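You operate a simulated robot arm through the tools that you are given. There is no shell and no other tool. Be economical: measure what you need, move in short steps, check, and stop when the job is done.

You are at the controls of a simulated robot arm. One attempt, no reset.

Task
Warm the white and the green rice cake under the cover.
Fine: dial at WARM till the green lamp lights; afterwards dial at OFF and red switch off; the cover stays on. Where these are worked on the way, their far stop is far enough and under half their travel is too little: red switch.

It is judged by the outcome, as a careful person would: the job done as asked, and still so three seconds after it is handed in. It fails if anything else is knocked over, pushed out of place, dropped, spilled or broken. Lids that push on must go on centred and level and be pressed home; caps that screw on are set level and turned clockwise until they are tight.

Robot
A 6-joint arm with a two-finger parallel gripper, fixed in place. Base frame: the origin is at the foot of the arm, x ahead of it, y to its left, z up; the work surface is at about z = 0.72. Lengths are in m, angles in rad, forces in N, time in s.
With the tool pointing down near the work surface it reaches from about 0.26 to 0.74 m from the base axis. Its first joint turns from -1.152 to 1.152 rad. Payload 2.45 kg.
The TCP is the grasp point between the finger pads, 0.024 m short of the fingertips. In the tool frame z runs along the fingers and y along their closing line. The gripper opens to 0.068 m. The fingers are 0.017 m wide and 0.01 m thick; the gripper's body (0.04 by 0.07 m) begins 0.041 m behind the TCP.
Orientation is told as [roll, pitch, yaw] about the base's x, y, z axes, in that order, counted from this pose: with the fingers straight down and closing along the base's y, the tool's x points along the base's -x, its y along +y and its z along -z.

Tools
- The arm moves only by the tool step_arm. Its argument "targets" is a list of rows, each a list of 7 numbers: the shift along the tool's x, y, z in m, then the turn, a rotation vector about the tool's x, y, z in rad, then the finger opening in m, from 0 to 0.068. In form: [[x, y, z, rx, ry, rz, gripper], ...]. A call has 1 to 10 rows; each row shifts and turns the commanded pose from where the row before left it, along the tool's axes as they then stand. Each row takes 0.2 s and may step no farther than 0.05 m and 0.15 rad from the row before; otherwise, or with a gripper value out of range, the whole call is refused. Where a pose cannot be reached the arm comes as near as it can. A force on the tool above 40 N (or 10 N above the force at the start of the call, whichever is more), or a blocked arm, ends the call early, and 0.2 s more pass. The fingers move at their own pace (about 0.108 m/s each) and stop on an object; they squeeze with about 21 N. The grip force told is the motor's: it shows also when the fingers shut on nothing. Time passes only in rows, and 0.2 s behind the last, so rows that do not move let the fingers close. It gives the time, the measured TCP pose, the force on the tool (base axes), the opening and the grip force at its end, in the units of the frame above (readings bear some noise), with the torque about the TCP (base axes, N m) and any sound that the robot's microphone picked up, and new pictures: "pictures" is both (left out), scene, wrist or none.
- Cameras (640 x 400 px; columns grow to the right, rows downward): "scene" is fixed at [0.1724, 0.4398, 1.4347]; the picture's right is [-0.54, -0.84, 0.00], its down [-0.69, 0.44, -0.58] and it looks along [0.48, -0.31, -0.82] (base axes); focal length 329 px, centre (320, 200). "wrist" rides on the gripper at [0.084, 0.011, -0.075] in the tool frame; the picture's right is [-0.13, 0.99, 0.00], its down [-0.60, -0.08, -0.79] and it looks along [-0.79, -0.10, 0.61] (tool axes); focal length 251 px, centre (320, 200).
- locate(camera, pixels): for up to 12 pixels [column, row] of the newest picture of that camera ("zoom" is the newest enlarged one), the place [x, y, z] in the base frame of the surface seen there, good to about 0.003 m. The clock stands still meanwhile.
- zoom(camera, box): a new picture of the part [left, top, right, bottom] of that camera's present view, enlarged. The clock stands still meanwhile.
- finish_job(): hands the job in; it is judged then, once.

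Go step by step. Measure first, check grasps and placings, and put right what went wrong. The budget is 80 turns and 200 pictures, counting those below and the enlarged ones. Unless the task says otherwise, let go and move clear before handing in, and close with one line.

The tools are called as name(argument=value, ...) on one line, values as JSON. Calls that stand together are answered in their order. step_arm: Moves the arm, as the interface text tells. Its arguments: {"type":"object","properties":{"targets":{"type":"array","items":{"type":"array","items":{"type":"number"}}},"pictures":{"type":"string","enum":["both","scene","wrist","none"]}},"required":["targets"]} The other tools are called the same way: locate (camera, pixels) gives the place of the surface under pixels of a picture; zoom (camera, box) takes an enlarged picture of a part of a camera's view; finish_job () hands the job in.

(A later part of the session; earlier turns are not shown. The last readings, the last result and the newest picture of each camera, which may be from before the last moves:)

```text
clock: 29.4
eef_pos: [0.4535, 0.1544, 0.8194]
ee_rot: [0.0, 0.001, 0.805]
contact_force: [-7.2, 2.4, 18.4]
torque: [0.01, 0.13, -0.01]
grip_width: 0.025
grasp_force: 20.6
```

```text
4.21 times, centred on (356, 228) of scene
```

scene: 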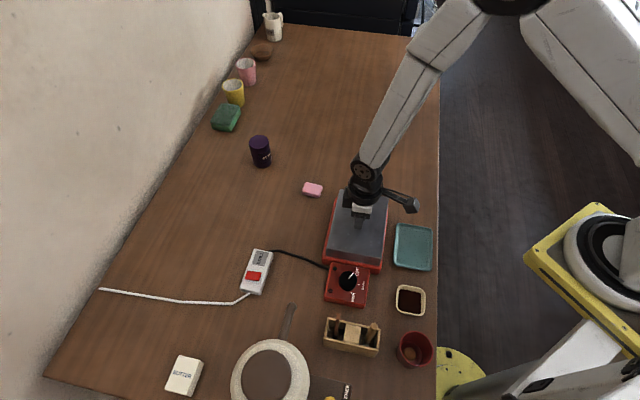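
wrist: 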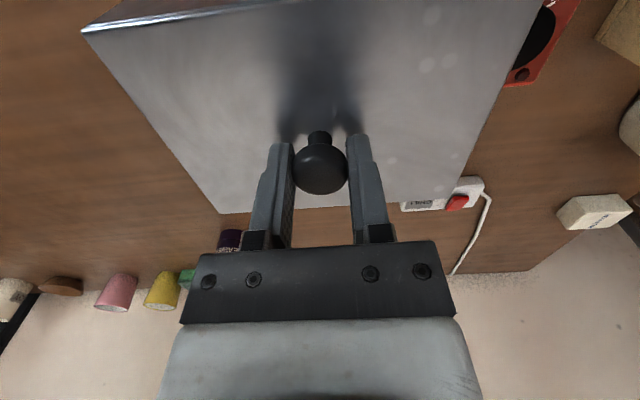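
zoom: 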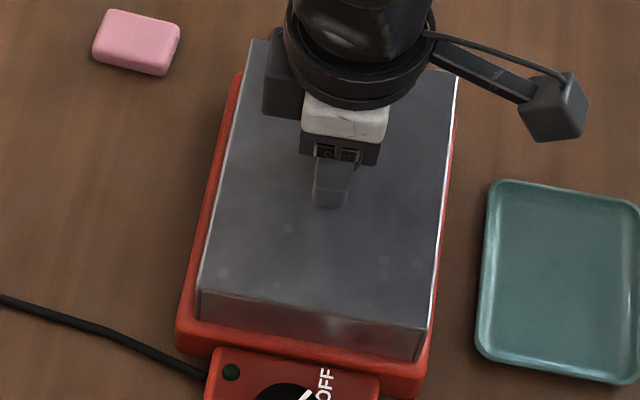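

Contact at the expected seat height (0.82). Easing off, opening and rising.

step_arm(targets=[[0, 0, -0.001, 0, 0, 0, 0.01], [0, 0, 0, 0, 0, 0, 0.045], [0, 0, 0, 0, 0, 0, 0.045], [0, 0, -0.04, 0, 0, 0, 0.045], [0, 0, -0.04, 0, 0, 0, 0.045], [-0.045, 0, -0.01, 0, 0, 0, 0.045], [-0.045, 0, 0, 0, 0, 0, 0.045], [-0.045, 0, 0, 0, 0, 0, 0.045]])

zoom(camera="scene", box=[312, 180, 400, 275])

locate(camera="zoom", pixels=[[255, 47], [454, 76], [424, 326], [203, 288], [190, 310], [300, 348], [320, 260], [240, 150], [430, 180], [350, 65]])

```text
clock: 31.2
eef_pos: [0.5478, 0.2514, 0.912]
ee_rot: [-0.001, 0.0, 0.8]
contact_force: [0.1, -0.1, -0.8]
torque: [-0.02, 0.01, 0.03]
grip_width: 0.0451
grasp_force: 0.1
```

scene: 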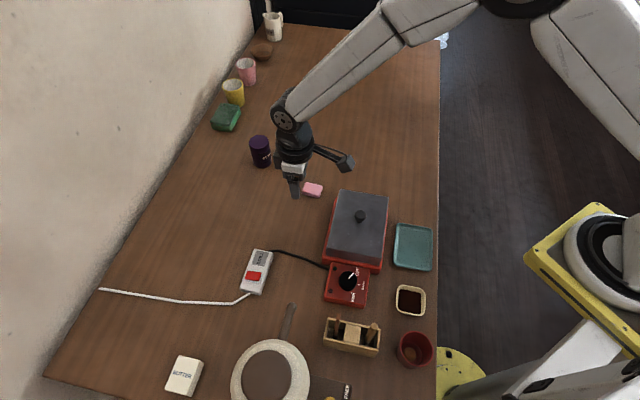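
wrist: 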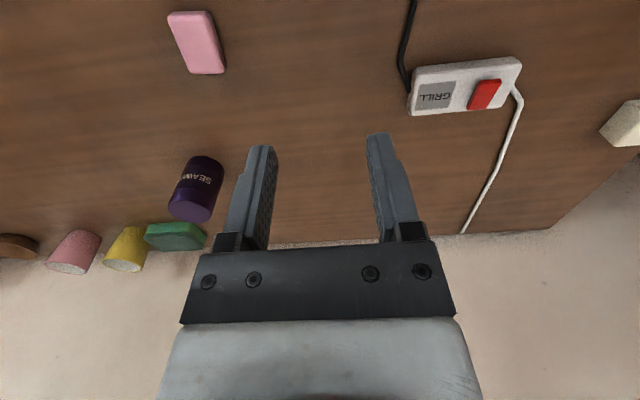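

```text
4.21 times, centred on (356, 228) of scene
```

zoom: 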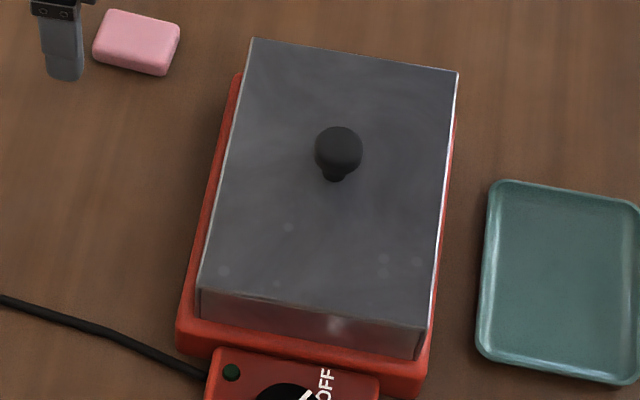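

```text
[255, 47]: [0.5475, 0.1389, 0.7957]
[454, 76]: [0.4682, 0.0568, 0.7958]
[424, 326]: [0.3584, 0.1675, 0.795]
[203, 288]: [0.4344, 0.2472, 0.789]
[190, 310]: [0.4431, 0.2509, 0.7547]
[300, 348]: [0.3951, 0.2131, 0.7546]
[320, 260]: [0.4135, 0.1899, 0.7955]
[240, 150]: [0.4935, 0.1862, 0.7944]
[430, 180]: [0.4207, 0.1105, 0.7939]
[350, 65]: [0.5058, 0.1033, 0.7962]
```

The cover sits level at 0.795 and centred. Next the switch: I'll look at it enlarged through the wrist camera and measure its heights.

zoom(camera="wrist", box=[400, 45, 540, 132])

locate(camera="wrist", pixels=[[486, 83], [497, 84], [492, 88], [485, 95], [479, 103], [472, 106], [481, 108], [505, 85], [460, 100], [418, 90], [515, 62], [510, 100]])

```text
4.57 times, centred on (470, 88) of wrist
```

zoom: 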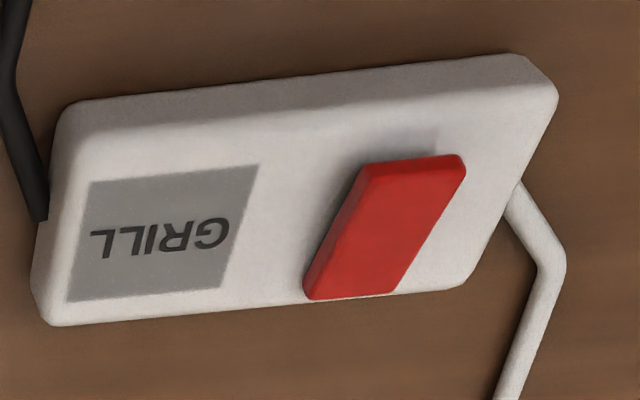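

```text
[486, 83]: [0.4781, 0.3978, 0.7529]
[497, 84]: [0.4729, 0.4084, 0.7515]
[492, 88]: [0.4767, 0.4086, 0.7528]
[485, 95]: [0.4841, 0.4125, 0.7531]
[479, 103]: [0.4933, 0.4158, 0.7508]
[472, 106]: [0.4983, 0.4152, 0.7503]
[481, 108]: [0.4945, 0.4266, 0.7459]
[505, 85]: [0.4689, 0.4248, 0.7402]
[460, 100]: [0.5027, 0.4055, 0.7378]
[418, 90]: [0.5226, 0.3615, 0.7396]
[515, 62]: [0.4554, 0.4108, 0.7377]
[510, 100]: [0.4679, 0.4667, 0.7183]
```

It's a rocker: the grill-side end (wrist zoom 412,165; ~z 0.753) is raised, the far end is down. I'll close the fingers and go above the raised end at (0.4756, 0.4029).

step_arm(targets=[[-0.0146, 0.0394, 0, 0, 0, 0, 0.0], [-0.0146, 0.0394, 0, 0, 0, 0, 0.0], [-0.0146, 0.0394, 0, 0, 0, 0, 0.0], [-0.0146, 0.0394, 0, 0, 0, 0, 0.0], [0, 0, 0.04, 0, 0, 0, 0], [0, 0, 0.04, 0, 0, 0, 0], [0, 0, 0.02, 0, 0, 0, 0], [0, 0, 0, 0, 0, 0, 0], [0, 0, 0, 0, 0, 0, 0]])

zoom(camera="wrist", box=[220, 60, 420, 185])

```text
clock: 33.2
eef_pos: [0.4754, 0.4032, 0.812]
ee_rot: [0.0, 0.001, 0.804]
contact_force: [1.0, -0.1, 0.9]
torque: [0.0, 0.0, 0.0]
grip_width: 0.0002
grasp_force: 20.8
```

scene: 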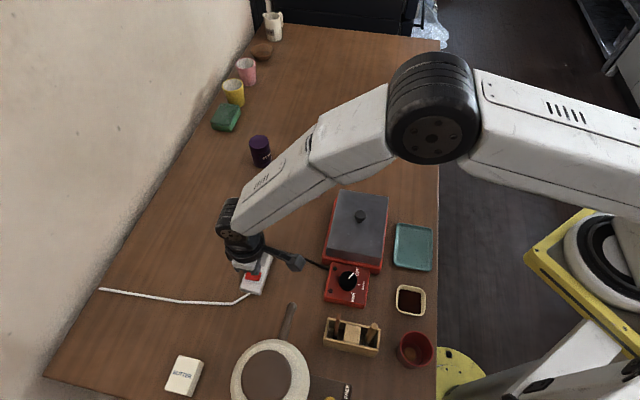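
wrist: 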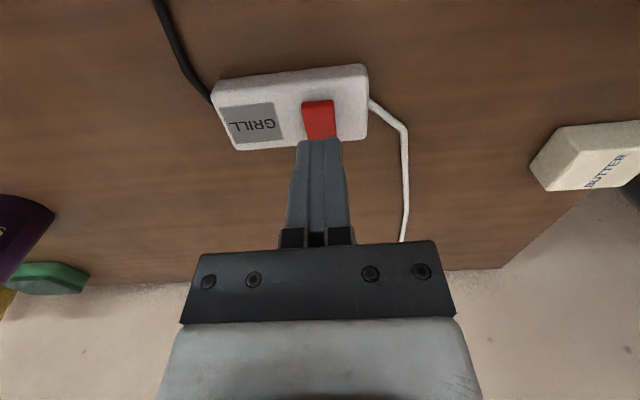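

```text
3.20 times, centred on (320, 122) of wrist
```

zoom: 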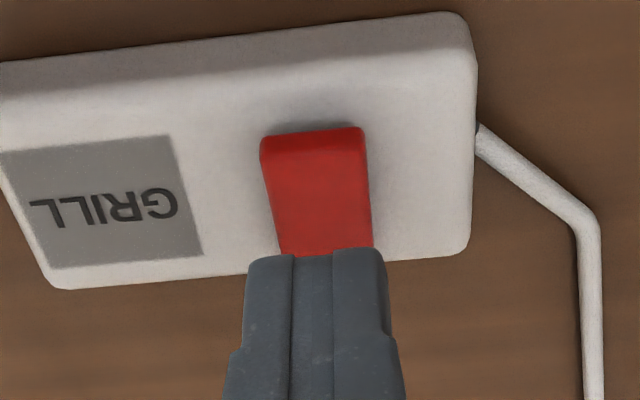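

Well placed. Descending in small steps to press the raised end.

step_arm(targets=[[0, 0, 0.02, 0, 0, 0, 0], [0, 0, 0.01, 0, 0, 0, 0], [0, 0, 0.003, 0, 0, 0, 0], [0, 0, 0.002, 0, 0, 0, 0], [0, 0, 0.002, 0, 0, 0, 0], [0, 0, 0.002, 0, 0, 0, 0]])

zoom(camera="wrist", box=[220, 60, 420, 185])

```text
clock: 34.6
eef_pos: [0.4742, 0.3997, 0.7745]
ee_rot: [0.0, 0.001, 0.803]
contact_force: [-7.3, -8.5, 20.0]
torque: [-0.05, 0.08, -0.02]
grip_width: 0.0001
grasp_force: 20.8
```

scene: 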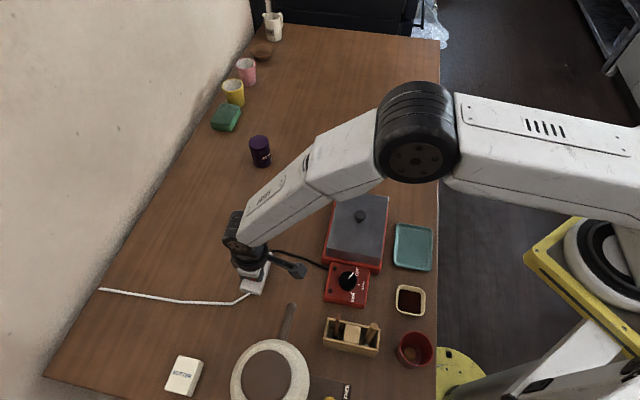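
wrist: 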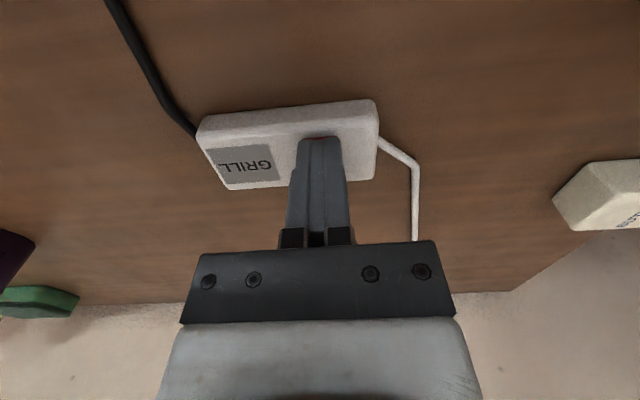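

```text
3.20 times, centred on (320, 122) of wrist
```

zoom: 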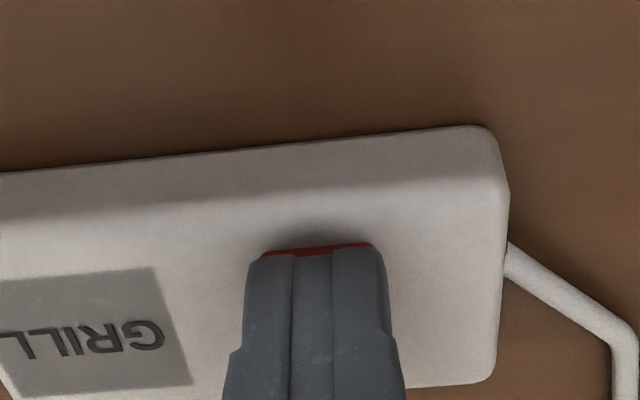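

20 N and the tip at ~0.7505; I'll rise to see whether the rocker changed.

step_arm(targets=[[0, 0, -0.03, 0, 0, 0, 0], [0, 0, 0, 0, 0, 0, 0]])

zoom(camera="wrist", box=[220, 60, 420, 185])

zoom(camera="scene", box=[230, 235, 380, 310])

```text
clock: 35.2
eef_pos: [0.4751, 0.3999, 0.8027]
ee_rot: [0.001, -0.002, 0.804]
contact_force: [-0.5, 0.3, -0.1]
torque: [0.02, -0.01, -0.02]
grip_width: 0.0002
grasp_force: 21.0
```

scene: 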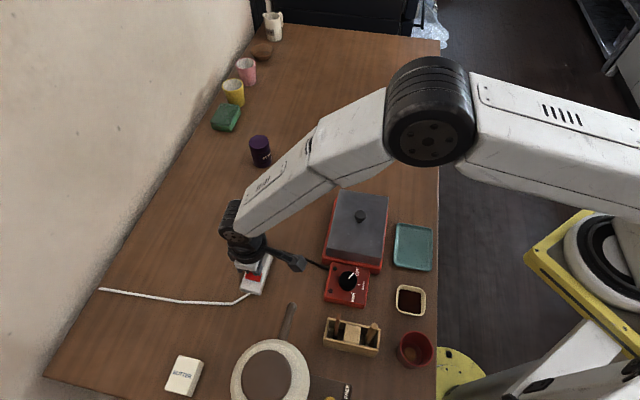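
wrist: 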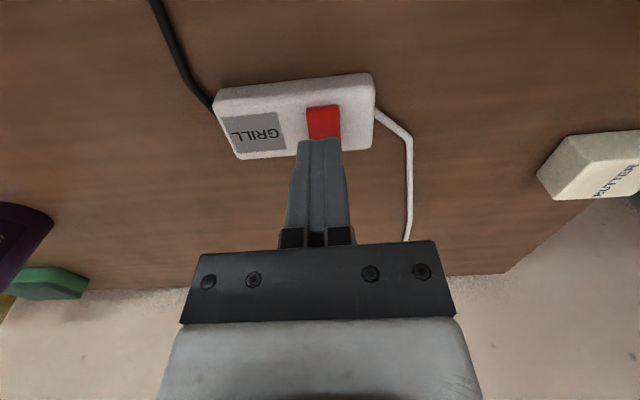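

```text
3.20 times, centred on (320, 122) of wrist
```

zoom: 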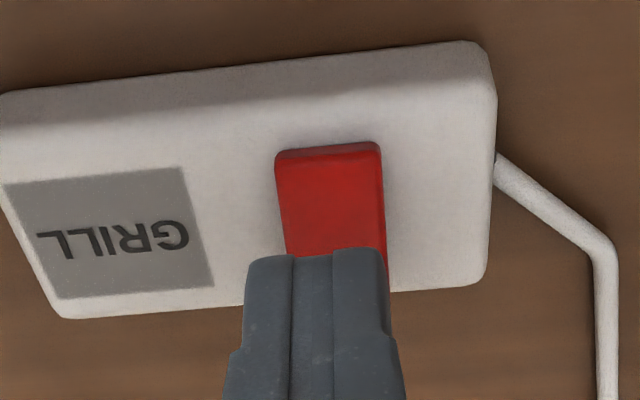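

```text
4.27 times, centred on (305, 272) of scene
```

zoom: 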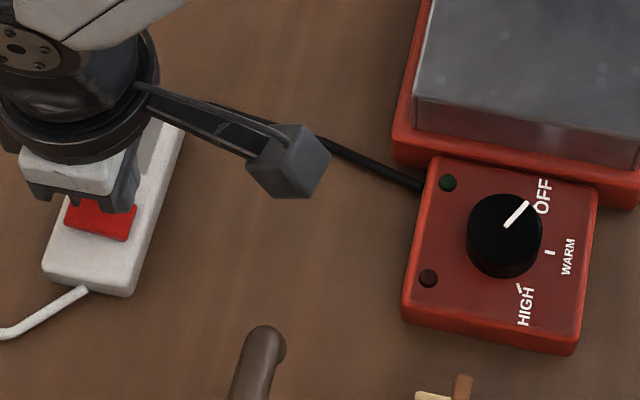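

The rocker's tilt has flipped. I'll rise away toward the dial and measure the switch and the dial marks.

step_arm(targets=[[0, 0, -0.05, 0, 0, 0, 0], [0, 0, -0.05, 0, 0, 0, 0.0], [0.0378, -0.0043, 0, 0, 0, 0, 0.03], [0.0378, -0.0043, 0, 0, 0, 0, 0.06], [0.0378, -0.0043, 0, 0, 0, 0, 0.06], [0, 0, 0, 0, 0, 0, 0.06]])

zoom(camera="scene", box=[230, 245, 294, 295])

locate(camera="scene", pixels=[[247, 274.3], [259, 277], [253.7, 272.5], [252.5, 278], [247, 277], [258, 279.5]])

zoom(camera="scene", box=[310, 255, 380, 310])

locate(camera="zoom", pixels=[[343, 172], [300, 170], [385, 172], [343, 130], [345, 205], [380, 132], [346, 172], [421, 216], [370, 277], [400, 140], [247, 98], [450, 160]])

```text
clock: 36.6
eef_pos: [0.4047, 0.3109, 0.9027]
ee_rot: [0.0, 0.0, 0.803]
contact_force: [0.0, 0.5, 0.2]
torque: [-0.03, -0.03, 0.01]
grip_width: 0.0599
grasp_force: 0.1
```

scene: 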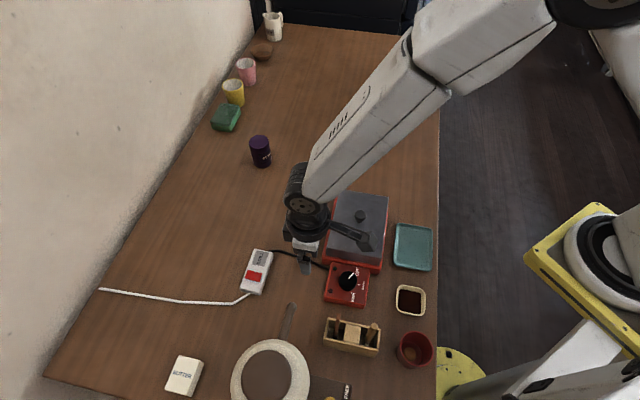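
wrist: 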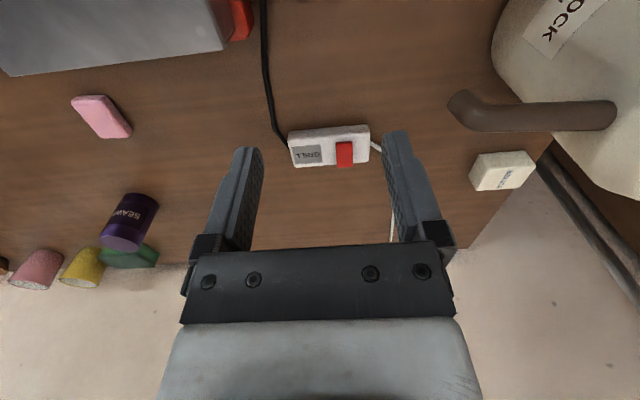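

```text
8.00 times, centred on (262, 270) of scene
```

zoom: 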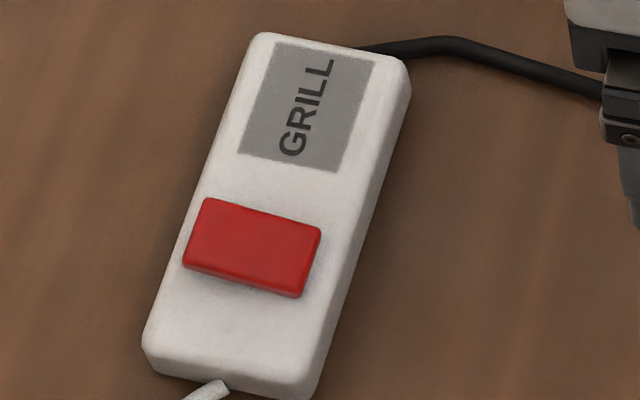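

```text
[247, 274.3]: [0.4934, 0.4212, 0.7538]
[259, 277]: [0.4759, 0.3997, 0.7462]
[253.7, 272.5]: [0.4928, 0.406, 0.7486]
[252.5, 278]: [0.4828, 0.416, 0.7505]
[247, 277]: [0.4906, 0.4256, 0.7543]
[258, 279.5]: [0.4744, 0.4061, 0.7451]
```

```text
7.27 times, centred on (345, 282) of scene
```

zoom: 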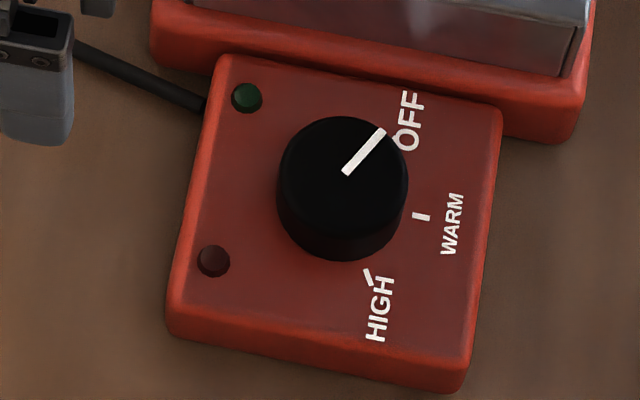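

```text
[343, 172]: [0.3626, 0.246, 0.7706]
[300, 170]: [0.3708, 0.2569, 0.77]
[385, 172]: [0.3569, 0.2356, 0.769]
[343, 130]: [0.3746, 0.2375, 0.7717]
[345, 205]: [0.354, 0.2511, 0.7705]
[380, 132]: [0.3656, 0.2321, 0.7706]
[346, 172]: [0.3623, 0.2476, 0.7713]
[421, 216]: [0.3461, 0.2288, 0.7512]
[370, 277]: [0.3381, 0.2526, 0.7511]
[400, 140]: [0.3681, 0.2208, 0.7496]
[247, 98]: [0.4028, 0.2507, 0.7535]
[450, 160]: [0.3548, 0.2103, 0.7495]
```

The switch has flipped fully (far end 0.754, grill end 0.746). Dial centre ≈ (0.3635, 0.2455), pointer at −79°, WARM mark at −136°, so 57° clockwise. Moving above the knob.

step_arm(targets=[[0.0379, -0.0079, 0, 0, 0, 0, 0.05], [0.0379, -0.0079, 0, 0, 0, 0, 0.05], [0, 0, 0.04, 0, 0, 0, 0.05], [0, 0, 0.04, 0, 0, 0, 0.05], [0, 0, 0, 0, 0, 0, 0.05], [0, 0, 0, 0, 0, 0, 0.05]])

zoom(camera="wrist", box=[200, 30, 440, 180])

locate(camera="wrist", pixels=[[320, 100], [320, 120], [300, 110], [340, 110], [320, 140]])

```text
clock: 38.0
eef_pos: [0.361, 0.2506, 0.8226]
ee_rot: [0.001, 0.0, 0.803]
contact_force: [-0.8, -0.9, -0.2]
torque: [0.03, 0.02, -0.01]
grip_width: 0.0498
grasp_force: 0.0
```

scene: 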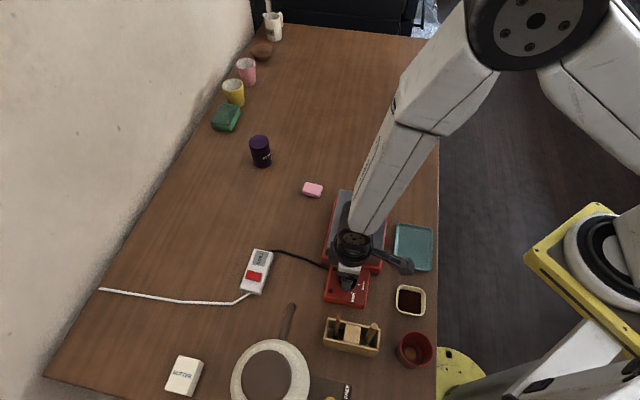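
wrist: 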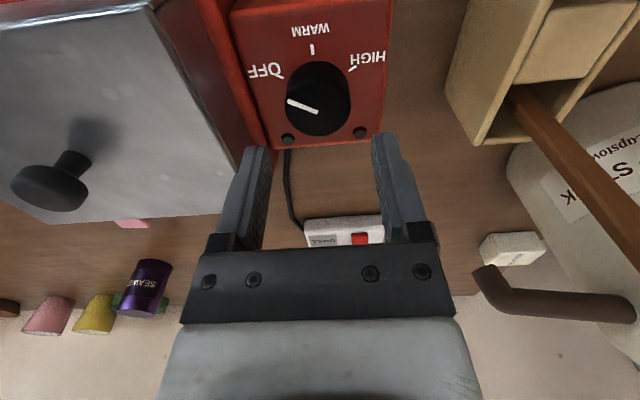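

```text
2.67 times, centred on (320, 105) of wrist
```

zoom: 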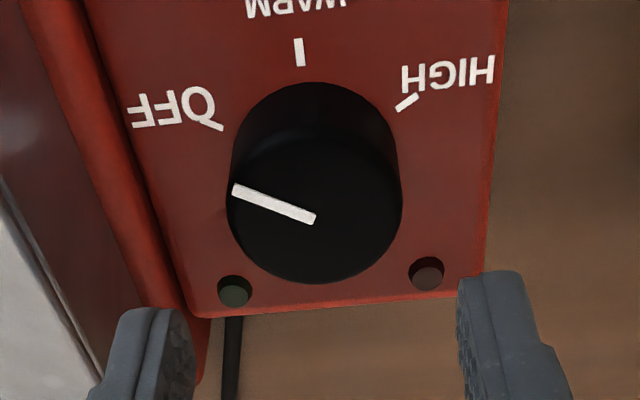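

```text
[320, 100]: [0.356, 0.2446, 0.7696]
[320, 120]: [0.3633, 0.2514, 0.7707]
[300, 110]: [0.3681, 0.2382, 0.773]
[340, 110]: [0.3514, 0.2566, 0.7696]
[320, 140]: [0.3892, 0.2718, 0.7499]
```

Knob centre ≈ (0.362, 0.246). Correcting a few mm, descending to z 0.778 and closing.

step_arm(targets=[[0.0026, -0.0039, 0.01, 0, 0, 0, 0.05], [0, 0, 0.02, 0, 0, 0, 0.05], [0, 0, 0.0145, 0, 0, 0, 0.05], [0, 0, 0, 0, 0, 0, 0.05]])

```text
clock: 39.0
eef_pos: [0.3627, 0.2415, 0.7776]
ee_rot: [0.0, -0.001, 0.802]
contact_force: [-1.0, -0.5, 1.0]
torque: [-0.04, 0.01, 0.0]
grip_width: 0.05
grasp_force: 0.0
```

scene: 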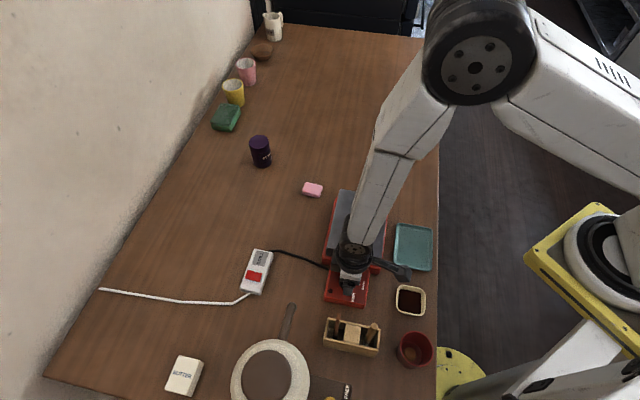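
wrist: 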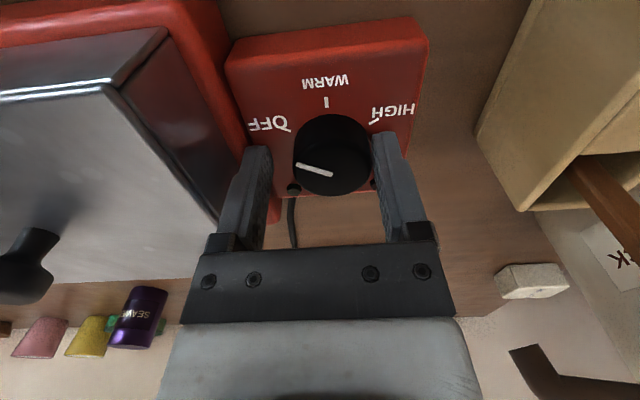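

The knob (334,155) sits ~4 mm toward tool +y from the finger middle (315). Shifting by that and closing.

step_arm(targets=[[-0.0015, 0.004, 0, 0, 0, 0, 0.05], [0, 0, 0, 0, 0, 0, 0.05], [0, 0, 0, 0, 0, 0, 0.03], [0, 0, 0, 0, 0, 0, 0.025], [0, 0, 0, 0, 0, 0, 0.025]])

zoom(camera="wrist", box=[200, 60, 440, 210])

zoom(camera="scene", box=[310, 255, 380, 310])

```text
clock: 40.2
eef_pos: [0.3602, 0.2455, 0.7792]
ee_rot: [0.0, 0.0, 0.802]
contact_force: [-13.2, 13.7, -1.2]
torque: [0.24, 0.32, 0.01]
grip_width: 0.0403
grasp_force: 9.8
```

scene: 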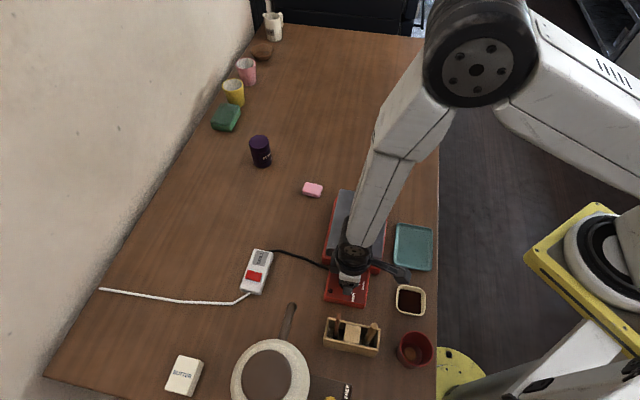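
wrist: 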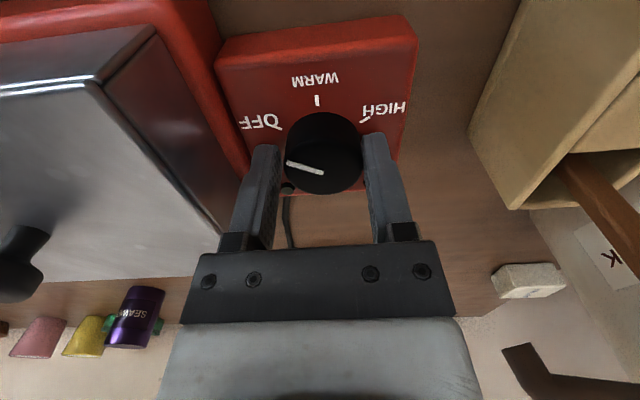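

```text
2.67 times, centred on (320, 135) of wrist
```

zoom: 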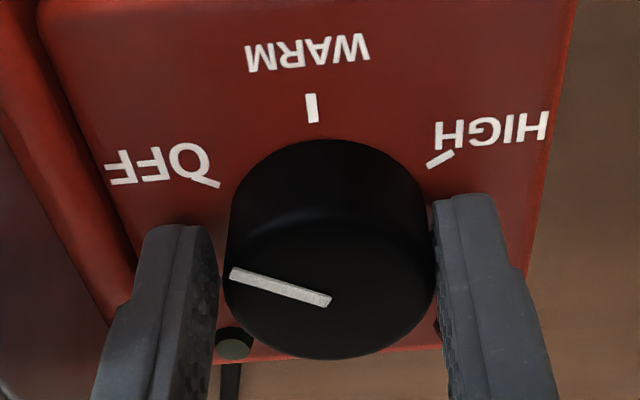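

```text
7.27 times, centred on (345, 282) of scene
```

zoom: 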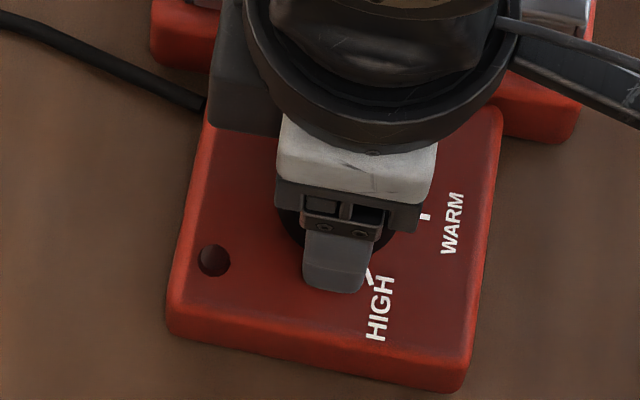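

The right finger touches first (force +13 N along tool y) with ~2.4 mm gap at left; shifting tool +y 2.4 mm and closing fully.

step_arm(targets=[[0, 0.0024, 0, 0, 0, 0, 0.025], [0, 0, 0, 0, 0, 0, 0.025], [0, 0, 0, 0, 0, 0, 0.025]], pictures="wrist")

```text
clock: 41.0
eef_pos: [0.3589, 0.2479, 0.7776]
ee_rot: [-0.002, -0.001, 0.801]
contact_force: [-0.3, -3.4, 13.3]
torque: [-0.14, 0.09, 0.0]
grip_width: 0.0374
grasp_force: 44.9
```

wrist: 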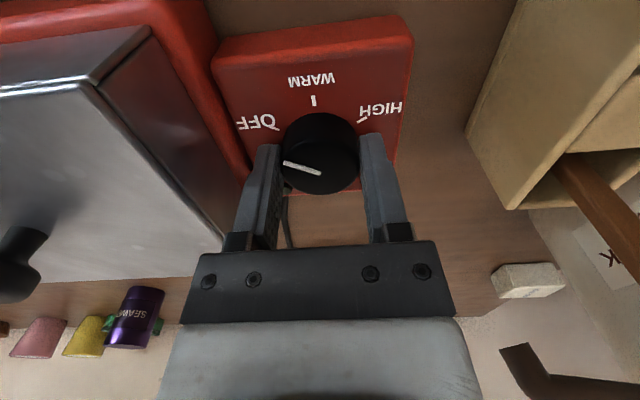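

Firm grip on the knob (0.0374). Turning clockwise half-way first.

step_arm(targets=[[0, 0, -0.001, 0, 0, 0.12, 0.025], [0, 0, 0, 0, 0, 0.12, 0.025], [0, 0, 0, 0, 0, 0.12, 0.025], [0, 0, 0, 0, 0, 0.12, 0.025], [0, 0, 0, 0, 0, 0, 0.025]], pictures="wrist")

zoom(camera="wrist", box=[200, 60, 440, 210])

```text
clock: 42.2
eef_pos: [0.3593, 0.2476, 0.7784]
ee_rot: [0.0, 0.001, 0.323]
contact_force: [-2.7, 8.5, -5.2]
torque: [-0.01, 0.64, 0.01]
grip_width: 0.0373
grasp_force: 44.9
stopped in row 5: the force on the tool passed its limit (the readings are from after the stop); the commanded pose is now the measured one
```

wrist: 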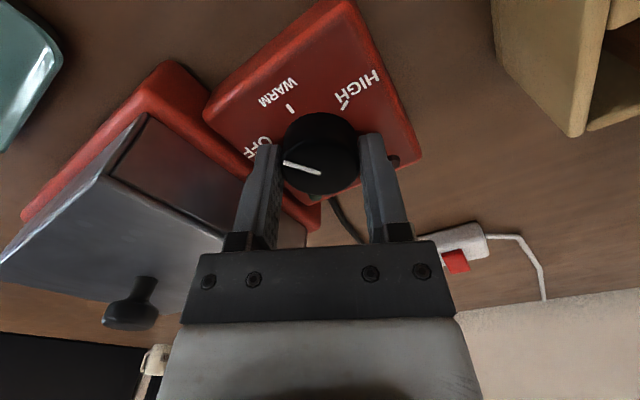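

```text
2.67 times, centred on (320, 135) of wrist
```

zoom: 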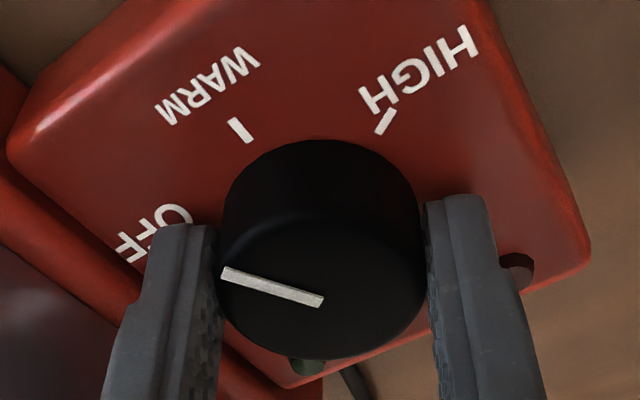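

The knob turns with the fingers (pointer moved ~27°); the call stopped on side force, so I continue in smaller turns with a small relief shift.

step_arm(targets=[[0, 0.001, 0, 0, 0, 0.08, 0.025], [0, 0, 0, 0, 0, 0.08, 0.025], [0, 0, 0, 0, 0, 0.08, 0.025]], pictures="wrist")

```text
clock: 43.0
eef_pos: [0.3598, 0.2471, 0.7775]
ee_rot: [-0.002, 0.001, 0.081]
contact_force: [-5.1, -1.8, 8.4]
torque: [-0.03, -0.06, -0.01]
grip_width: 0.0368
grasp_force: 45.3
```

wrist: 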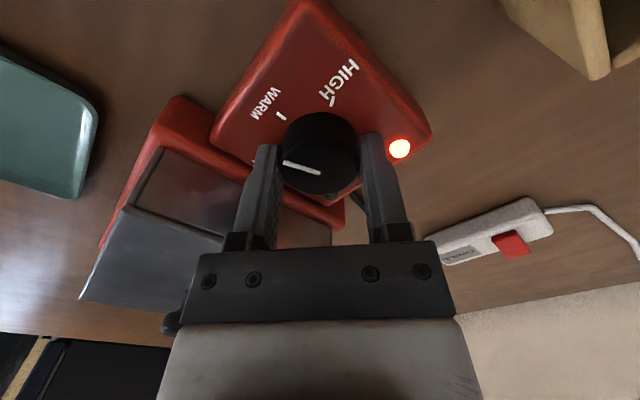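

The red lamp is lit (wrist 399,148). About 16° more to WARM.

step_arm(targets=[[0, 0, 0, 0, 0, 0.09, 0.025], [0, 0, 0, 0, 0, 0.09, 0.025], [0, 0, 0, 0, 0, 0.09, 0.025]])

zoom(camera="wrist", box=[200, 60, 440, 210])

zoom(camera="scene", box=[310, 255, 380, 310])

```text
clock: 43.9
eef_pos: [0.359, 0.2469, 0.7782]
ee_rot: [0.0, -0.001, -0.189]
contact_force: [1.9, 5.8, -28.4]
torque: [0.14, 0.28, 0.0]
grip_width: 0.037
grasp_force: 45.4
```

scene: 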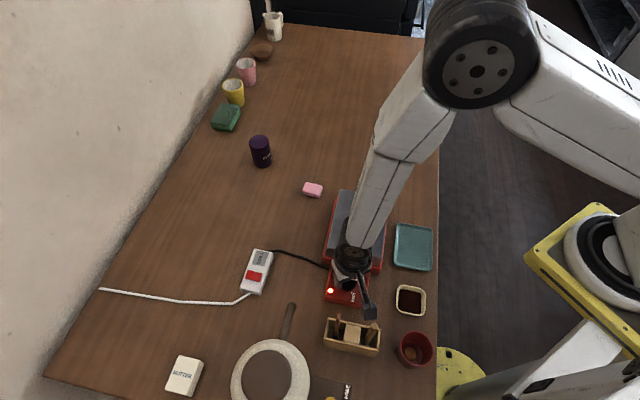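
wrist: 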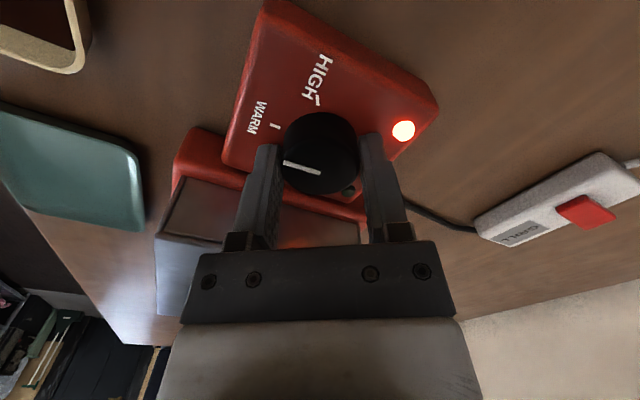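

```text
2.67 times, centred on (320, 135) of wrist
```

zoom: 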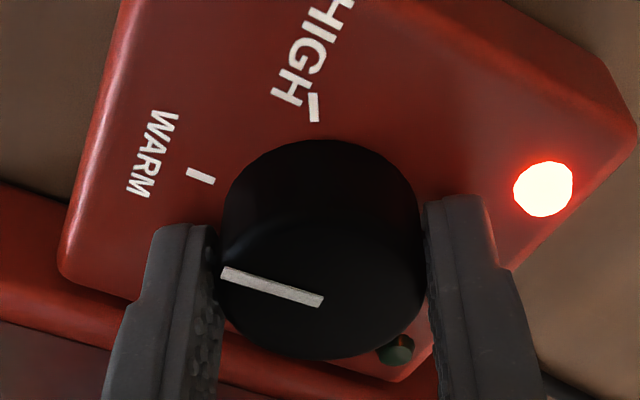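

```text
7.27 times, centred on (345, 282) of scene
```

zoom: 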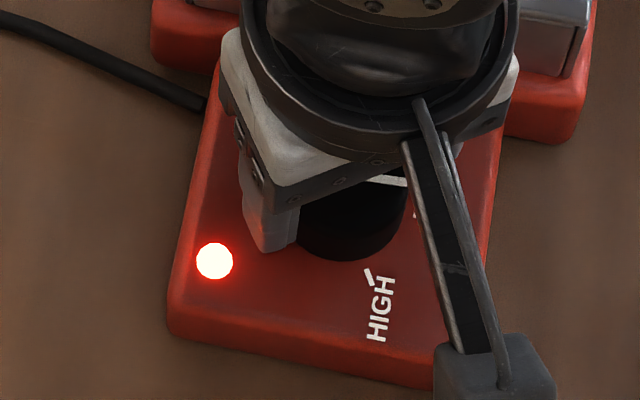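

Pointer is essentially at WARM and the green lamp is visible in the wrist view (zoom 397,350). Relieving the vertical force, a hair more turn, then waiting.

step_arm(targets=[[0, 0, 0.001, 0, 0, 0.02, 0.025], [0, 0, 0, 0, 0, 0, 0.025], [0, 0, 0, 0, 0, 0, 0.025], [0, 0, 0, 0, 0, 0, 0.025], [0, 0, 0, 0, 0, 0, 0.025]], pictures="wrist")

zoom(camera="wrist", box=[200, 60, 440, 210])

```text
clock: 45.0
eef_pos: [0.36, 0.248, 0.777]
ee_rot: [0.003, -0.001, -0.208]
contact_force: [-4.8, 6.2, 8.5]
torque: [0.17, 0.34, 0.03]
grip_width: 0.0371
grasp_force: 45.0
```

wrist: 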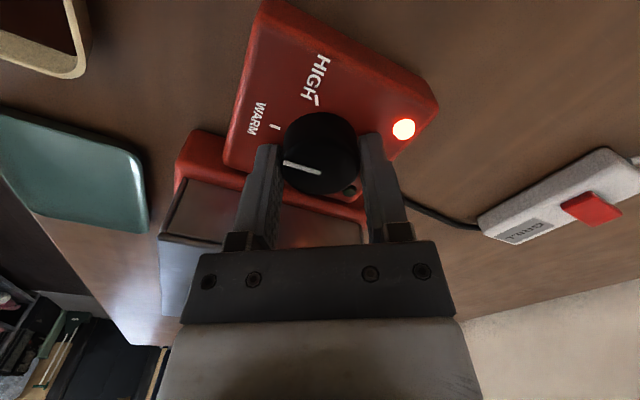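

```text
2.67 times, centred on (320, 135) of wrist
```

zoom: 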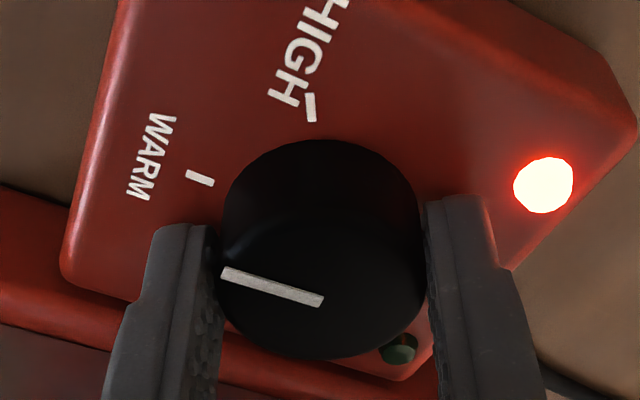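

Verifying the pointer against the mark in 3D while waiting.

locate(camera="zoom", pixels=[[232, 274], [275, 287], [318, 300], [200, 178], [311, 107], [230, 240], [415, 245]])

step_arm(targets=[[0, 0, 0, 0, 0, 0, 0.025], [0, 0, 0, 0, 0, 0, 0.025], [0, 0, 0, 0, 0, 0, 0.025], [0, 0, 0, 0, 0, 0, 0.025], [0, 0, 0, 0, 0, 0, 0.025], [0, 0, 0, 0, 0, 0, 0.025], [0, 0, 0, 0, 0, 0, 0.025], [0, 0, 0, 0, 0, 0, 0.025]], pictures="wrist")

```text
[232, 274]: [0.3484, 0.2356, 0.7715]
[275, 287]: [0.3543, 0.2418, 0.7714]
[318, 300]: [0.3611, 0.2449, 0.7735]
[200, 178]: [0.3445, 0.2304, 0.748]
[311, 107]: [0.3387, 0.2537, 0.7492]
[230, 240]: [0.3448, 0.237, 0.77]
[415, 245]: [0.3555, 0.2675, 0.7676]
```

```text
clock: 46.9
eef_pos: [0.3601, 0.248, 0.7778]
ee_rot: [0.001, -0.001, -0.209]
contact_force: [-4.1, 10.9, 21.9]
torque: [0.24, 0.1, 0.03]
grip_width: 0.0372
grasp_force: 45.1
```

wrist: 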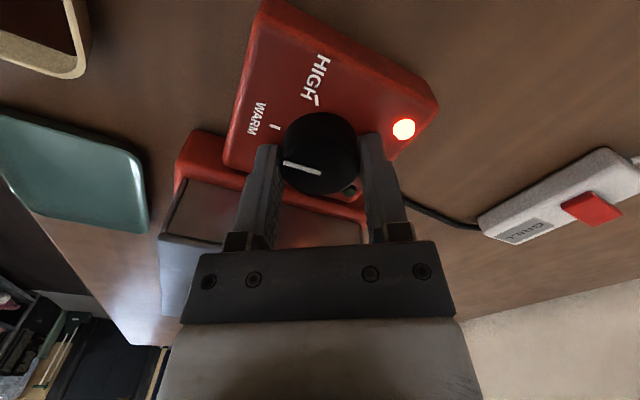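

Pointer direction matches WARM within a few degrees. Green is still dark; waiting on.

step_arm(targets=[[0, 0, -0.0005, 0, 0, 0, 0.025], [0, 0, 0, 0, 0, 0, 0.025], [0, 0, 0, 0, 0, 0, 0.025], [0, 0, 0, 0, 0, 0, 0.025], [0, 0, 0, 0, 0, 0, 0.025], [0, 0, 0, 0, 0, 0, 0.025], [0, 0, 0, 0, 0, 0, 0.025], [0, 0, 0, 0, 0, 0, 0.025], [0, 0, 0, 0, 0, 0, 0.025], [0, 0, 0, 0, 0, 0, 0.025]], pictures="wrist")

```text
clock: 49.0
eef_pos: [0.3595, 0.2473, 0.7788]
ee_rot: [-0.001, 0.001, -0.207]
contact_force: [9.1, 2.7, 12.3]
torque: [0.04, -0.27, 0.02]
grip_width: 0.0372
grasp_force: 45.3
```

wrist: 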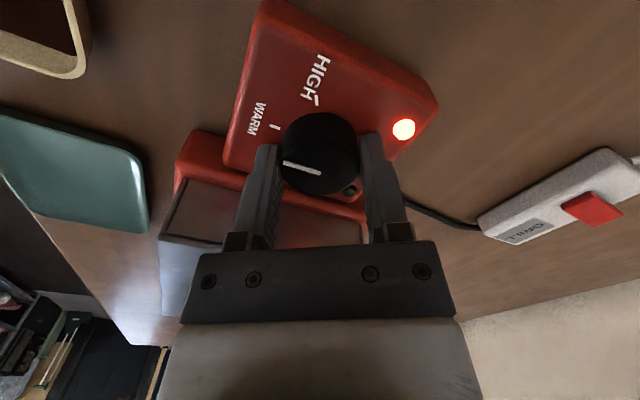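

Still only the red lamp. Waiting further.

step_arm(targets=[[0, 0, 0, 0, 0, 0, 0.025], [0, 0, 0, 0, 0, 0, 0.025], [0, 0, 0, 0, 0, 0, 0.025], [0, 0, 0, 0, 0, 0, 0.025], [0, 0, 0, 0, 0, 0, 0.025], [0, 0, 0, 0, 0, 0, 0.025], [0, 0, 0, 0, 0, 0, 0.025], [0, 0, 0, 0, 0, 0, 0.025], [0, 0, 0, 0, 0, 0, 0.025], [0, 0, 0, 0, 0, 0, 0.025]], pictures="wrist")

```text
clock: 51.2
eef_pos: [0.3594, 0.2486, 0.7784]
ee_rot: [0.001, 0.0, -0.208]
contact_force: [11.7, 1.5, 10.7]
torque: [0.05, -0.37, 0.01]
grip_width: 0.0371
grasp_force: 45.2
```

wrist: 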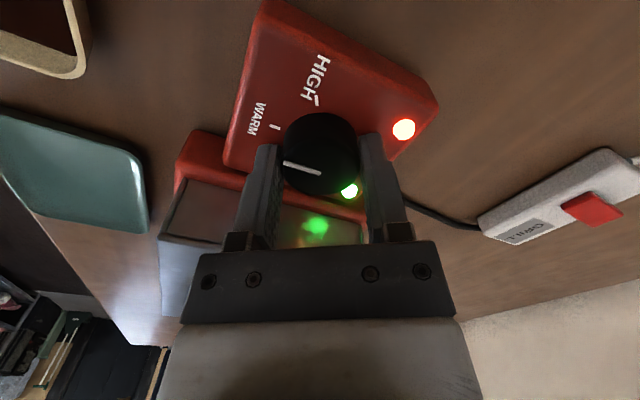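

Green lamp is lit (wrist 350,190). Turning the dial back counter-clockwise to OFF.

step_arm(targets=[[0, 0, 0, 0, 0, -0.12, 0.025], [0, 0, 0, 0, 0, -0.12, 0.025], [0, 0, 0, 0, 0, -0.12, 0.025], [0, 0, 0, 0, 0, -0.12, 0.025], [0, 0, 0, 0, 0, -0.12, 0.025]], pictures="none")

step_arm(targets=[[0, 0, 0, 0, 0, -0.1, 0.025], [0, 0, 0, 0, 0, -0.1, 0.025], [0, 0, 0, 0, 0, -0.1, 0.025], [0, 0, 0, 0, 0, -0.1, 0.025], [0, 0, 0, 0, 0, 0, 0.025]], pictures="wrist")

zoom(camera="wrist", box=[200, 60, 440, 210])

```text
clock: 52.5
eef_pos: [0.3597, 0.2462, 0.7789]
ee_rot: [0.0, -0.001, 0.394]
contact_force: [2.3, 0.2, 30.7]
torque: [0.33, -0.76, -0.04]
grip_width: 0.0373
grasp_force: 45.2
```

```text
clock: 53.4
eef_pos: [0.3601, 0.2463, 0.7775]
ee_rot: [-0.001, 0.002, 0.742]
contact_force: [0.0, -4.5, 3.0]
torque: [0.38, -0.52, 0.02]
grip_width: 0.0373
grasp_force: 45.3
stopped in row 4: the force on the tool passed its limit (the readings are from after the stop); the commanded pose is now the measured one
```

wrist: 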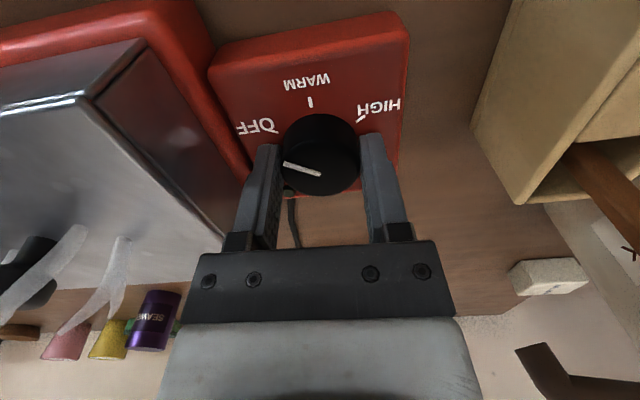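

```text
2.67 times, centred on (320, 135) of wrist
```

zoom: 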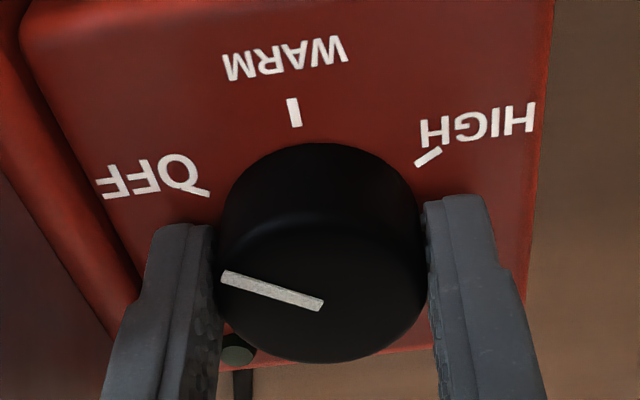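

Nearly at OFF and the green lamp is out; steam shows. Final few degrees (0.06 rad).

step_arm(targets=[[0, 0, 0, 0, 0, -0.04, 0.025], [0, 0, 0, 0, 0, -0.025, 0.025], [0, 0, 0, 0, 0, 0, 0.025]], pictures="none")

step_arm(targets=[[0, 0, 0, 0, 0, 0, 0.048], [0, 0, 0, 0, 0, 0, 0.048], [0, 0, -0.04, 0, 0, 0, 0.048], [0, 0, -0.04, 0, 0, 0, 0.048], [-0.04, 0, -0.04, 0, 0, 0, 0.03], [-0.045, 0, 0, 0, 0, 0, 0.0]])

zoom(camera="scene", box=[310, 180, 410, 310])

zoom(camera="scene", box=[310, 255, 380, 310])

```text
clock: 54.2
eef_pos: [0.3598, 0.2464, 0.7778]
ee_rot: [0.0, 0.002, 0.807]
contact_force: [3.3, -6.1, 12.8]
torque: [-0.81, 0.58, 0.01]
grip_width: 0.0372
grasp_force: 44.7
```

```text
refused: row 5 steps farther than a row can; nothing moved
```

```text
3.08 times, centred on (360, 245) of scene
```

zoom: 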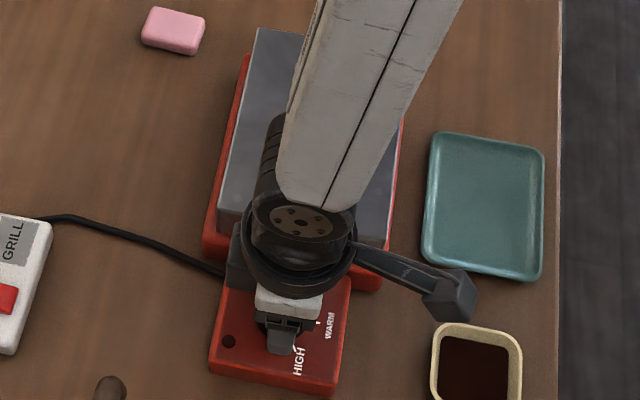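

```text
7.27 times, centred on (345, 282) of scene
```

zoom: 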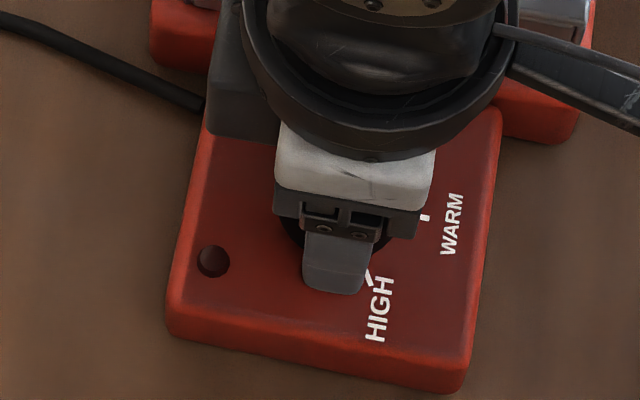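

The red lamp is out and the dial is back at OFF. Releasing and rising (the previous call was refused for a too-long row), then heading toward the switch.

step_arm(targets=[[0, 0, 0, 0, 0, 0, 0.048], [0, 0, 0, 0, 0, 0, 0.048], [0, 0, -0.04, 0, 0, 0, 0.048], [0, 0, -0.04, 0, 0, 0, 0.048], [0, 0, -0.04, 0, 0, 0, 0.03], [-0.045, 0, 0, 0, 0, 0, 0.0], [-0.045, 0, 0, 0, 0, 0, 0.0], [0, 0, 0, 0, 0, 0, 0]])

zoom(camera="scene", box=[310, 255, 380, 310])

zoom(camera="scene", box=[310, 180, 410, 275])

```text
clock: 56.0
eef_pos: [0.4226, 0.3134, 0.8963]
ee_rot: [0.001, 0.002, 0.806]
contact_force: [0.8, 0.2, 0.5]
torque: [0.01, 0.0, -0.02]
grip_width: 0.0001
grasp_force: 21.1
```

scene: 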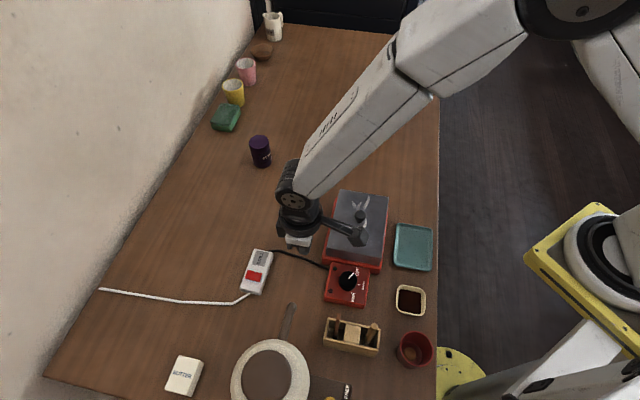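
wrist: 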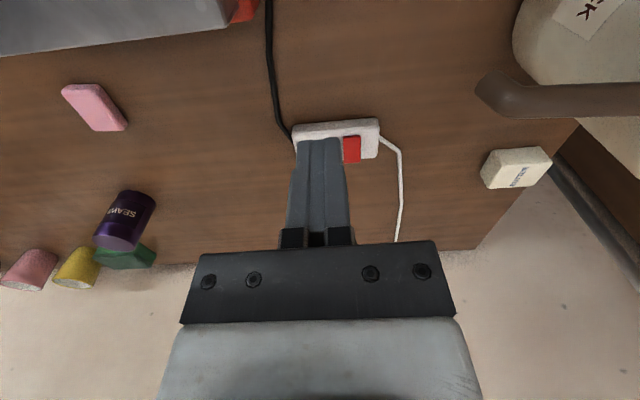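

```text
7.27 times, centred on (345, 282) of scene
```

zoom: 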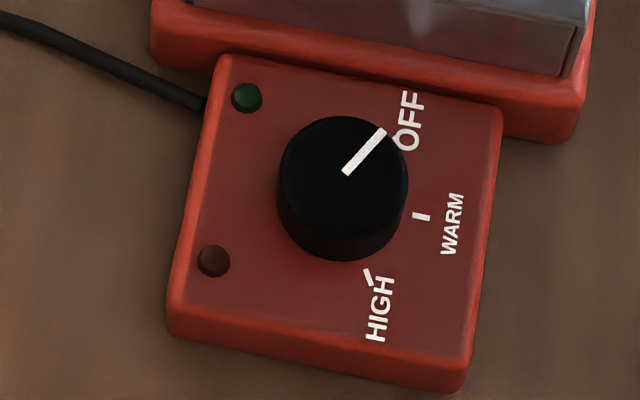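

```text
4.21 times, centred on (360, 228) of scene
```

zoom: 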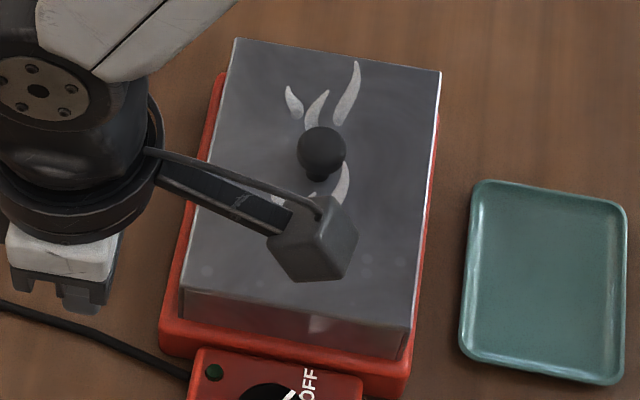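

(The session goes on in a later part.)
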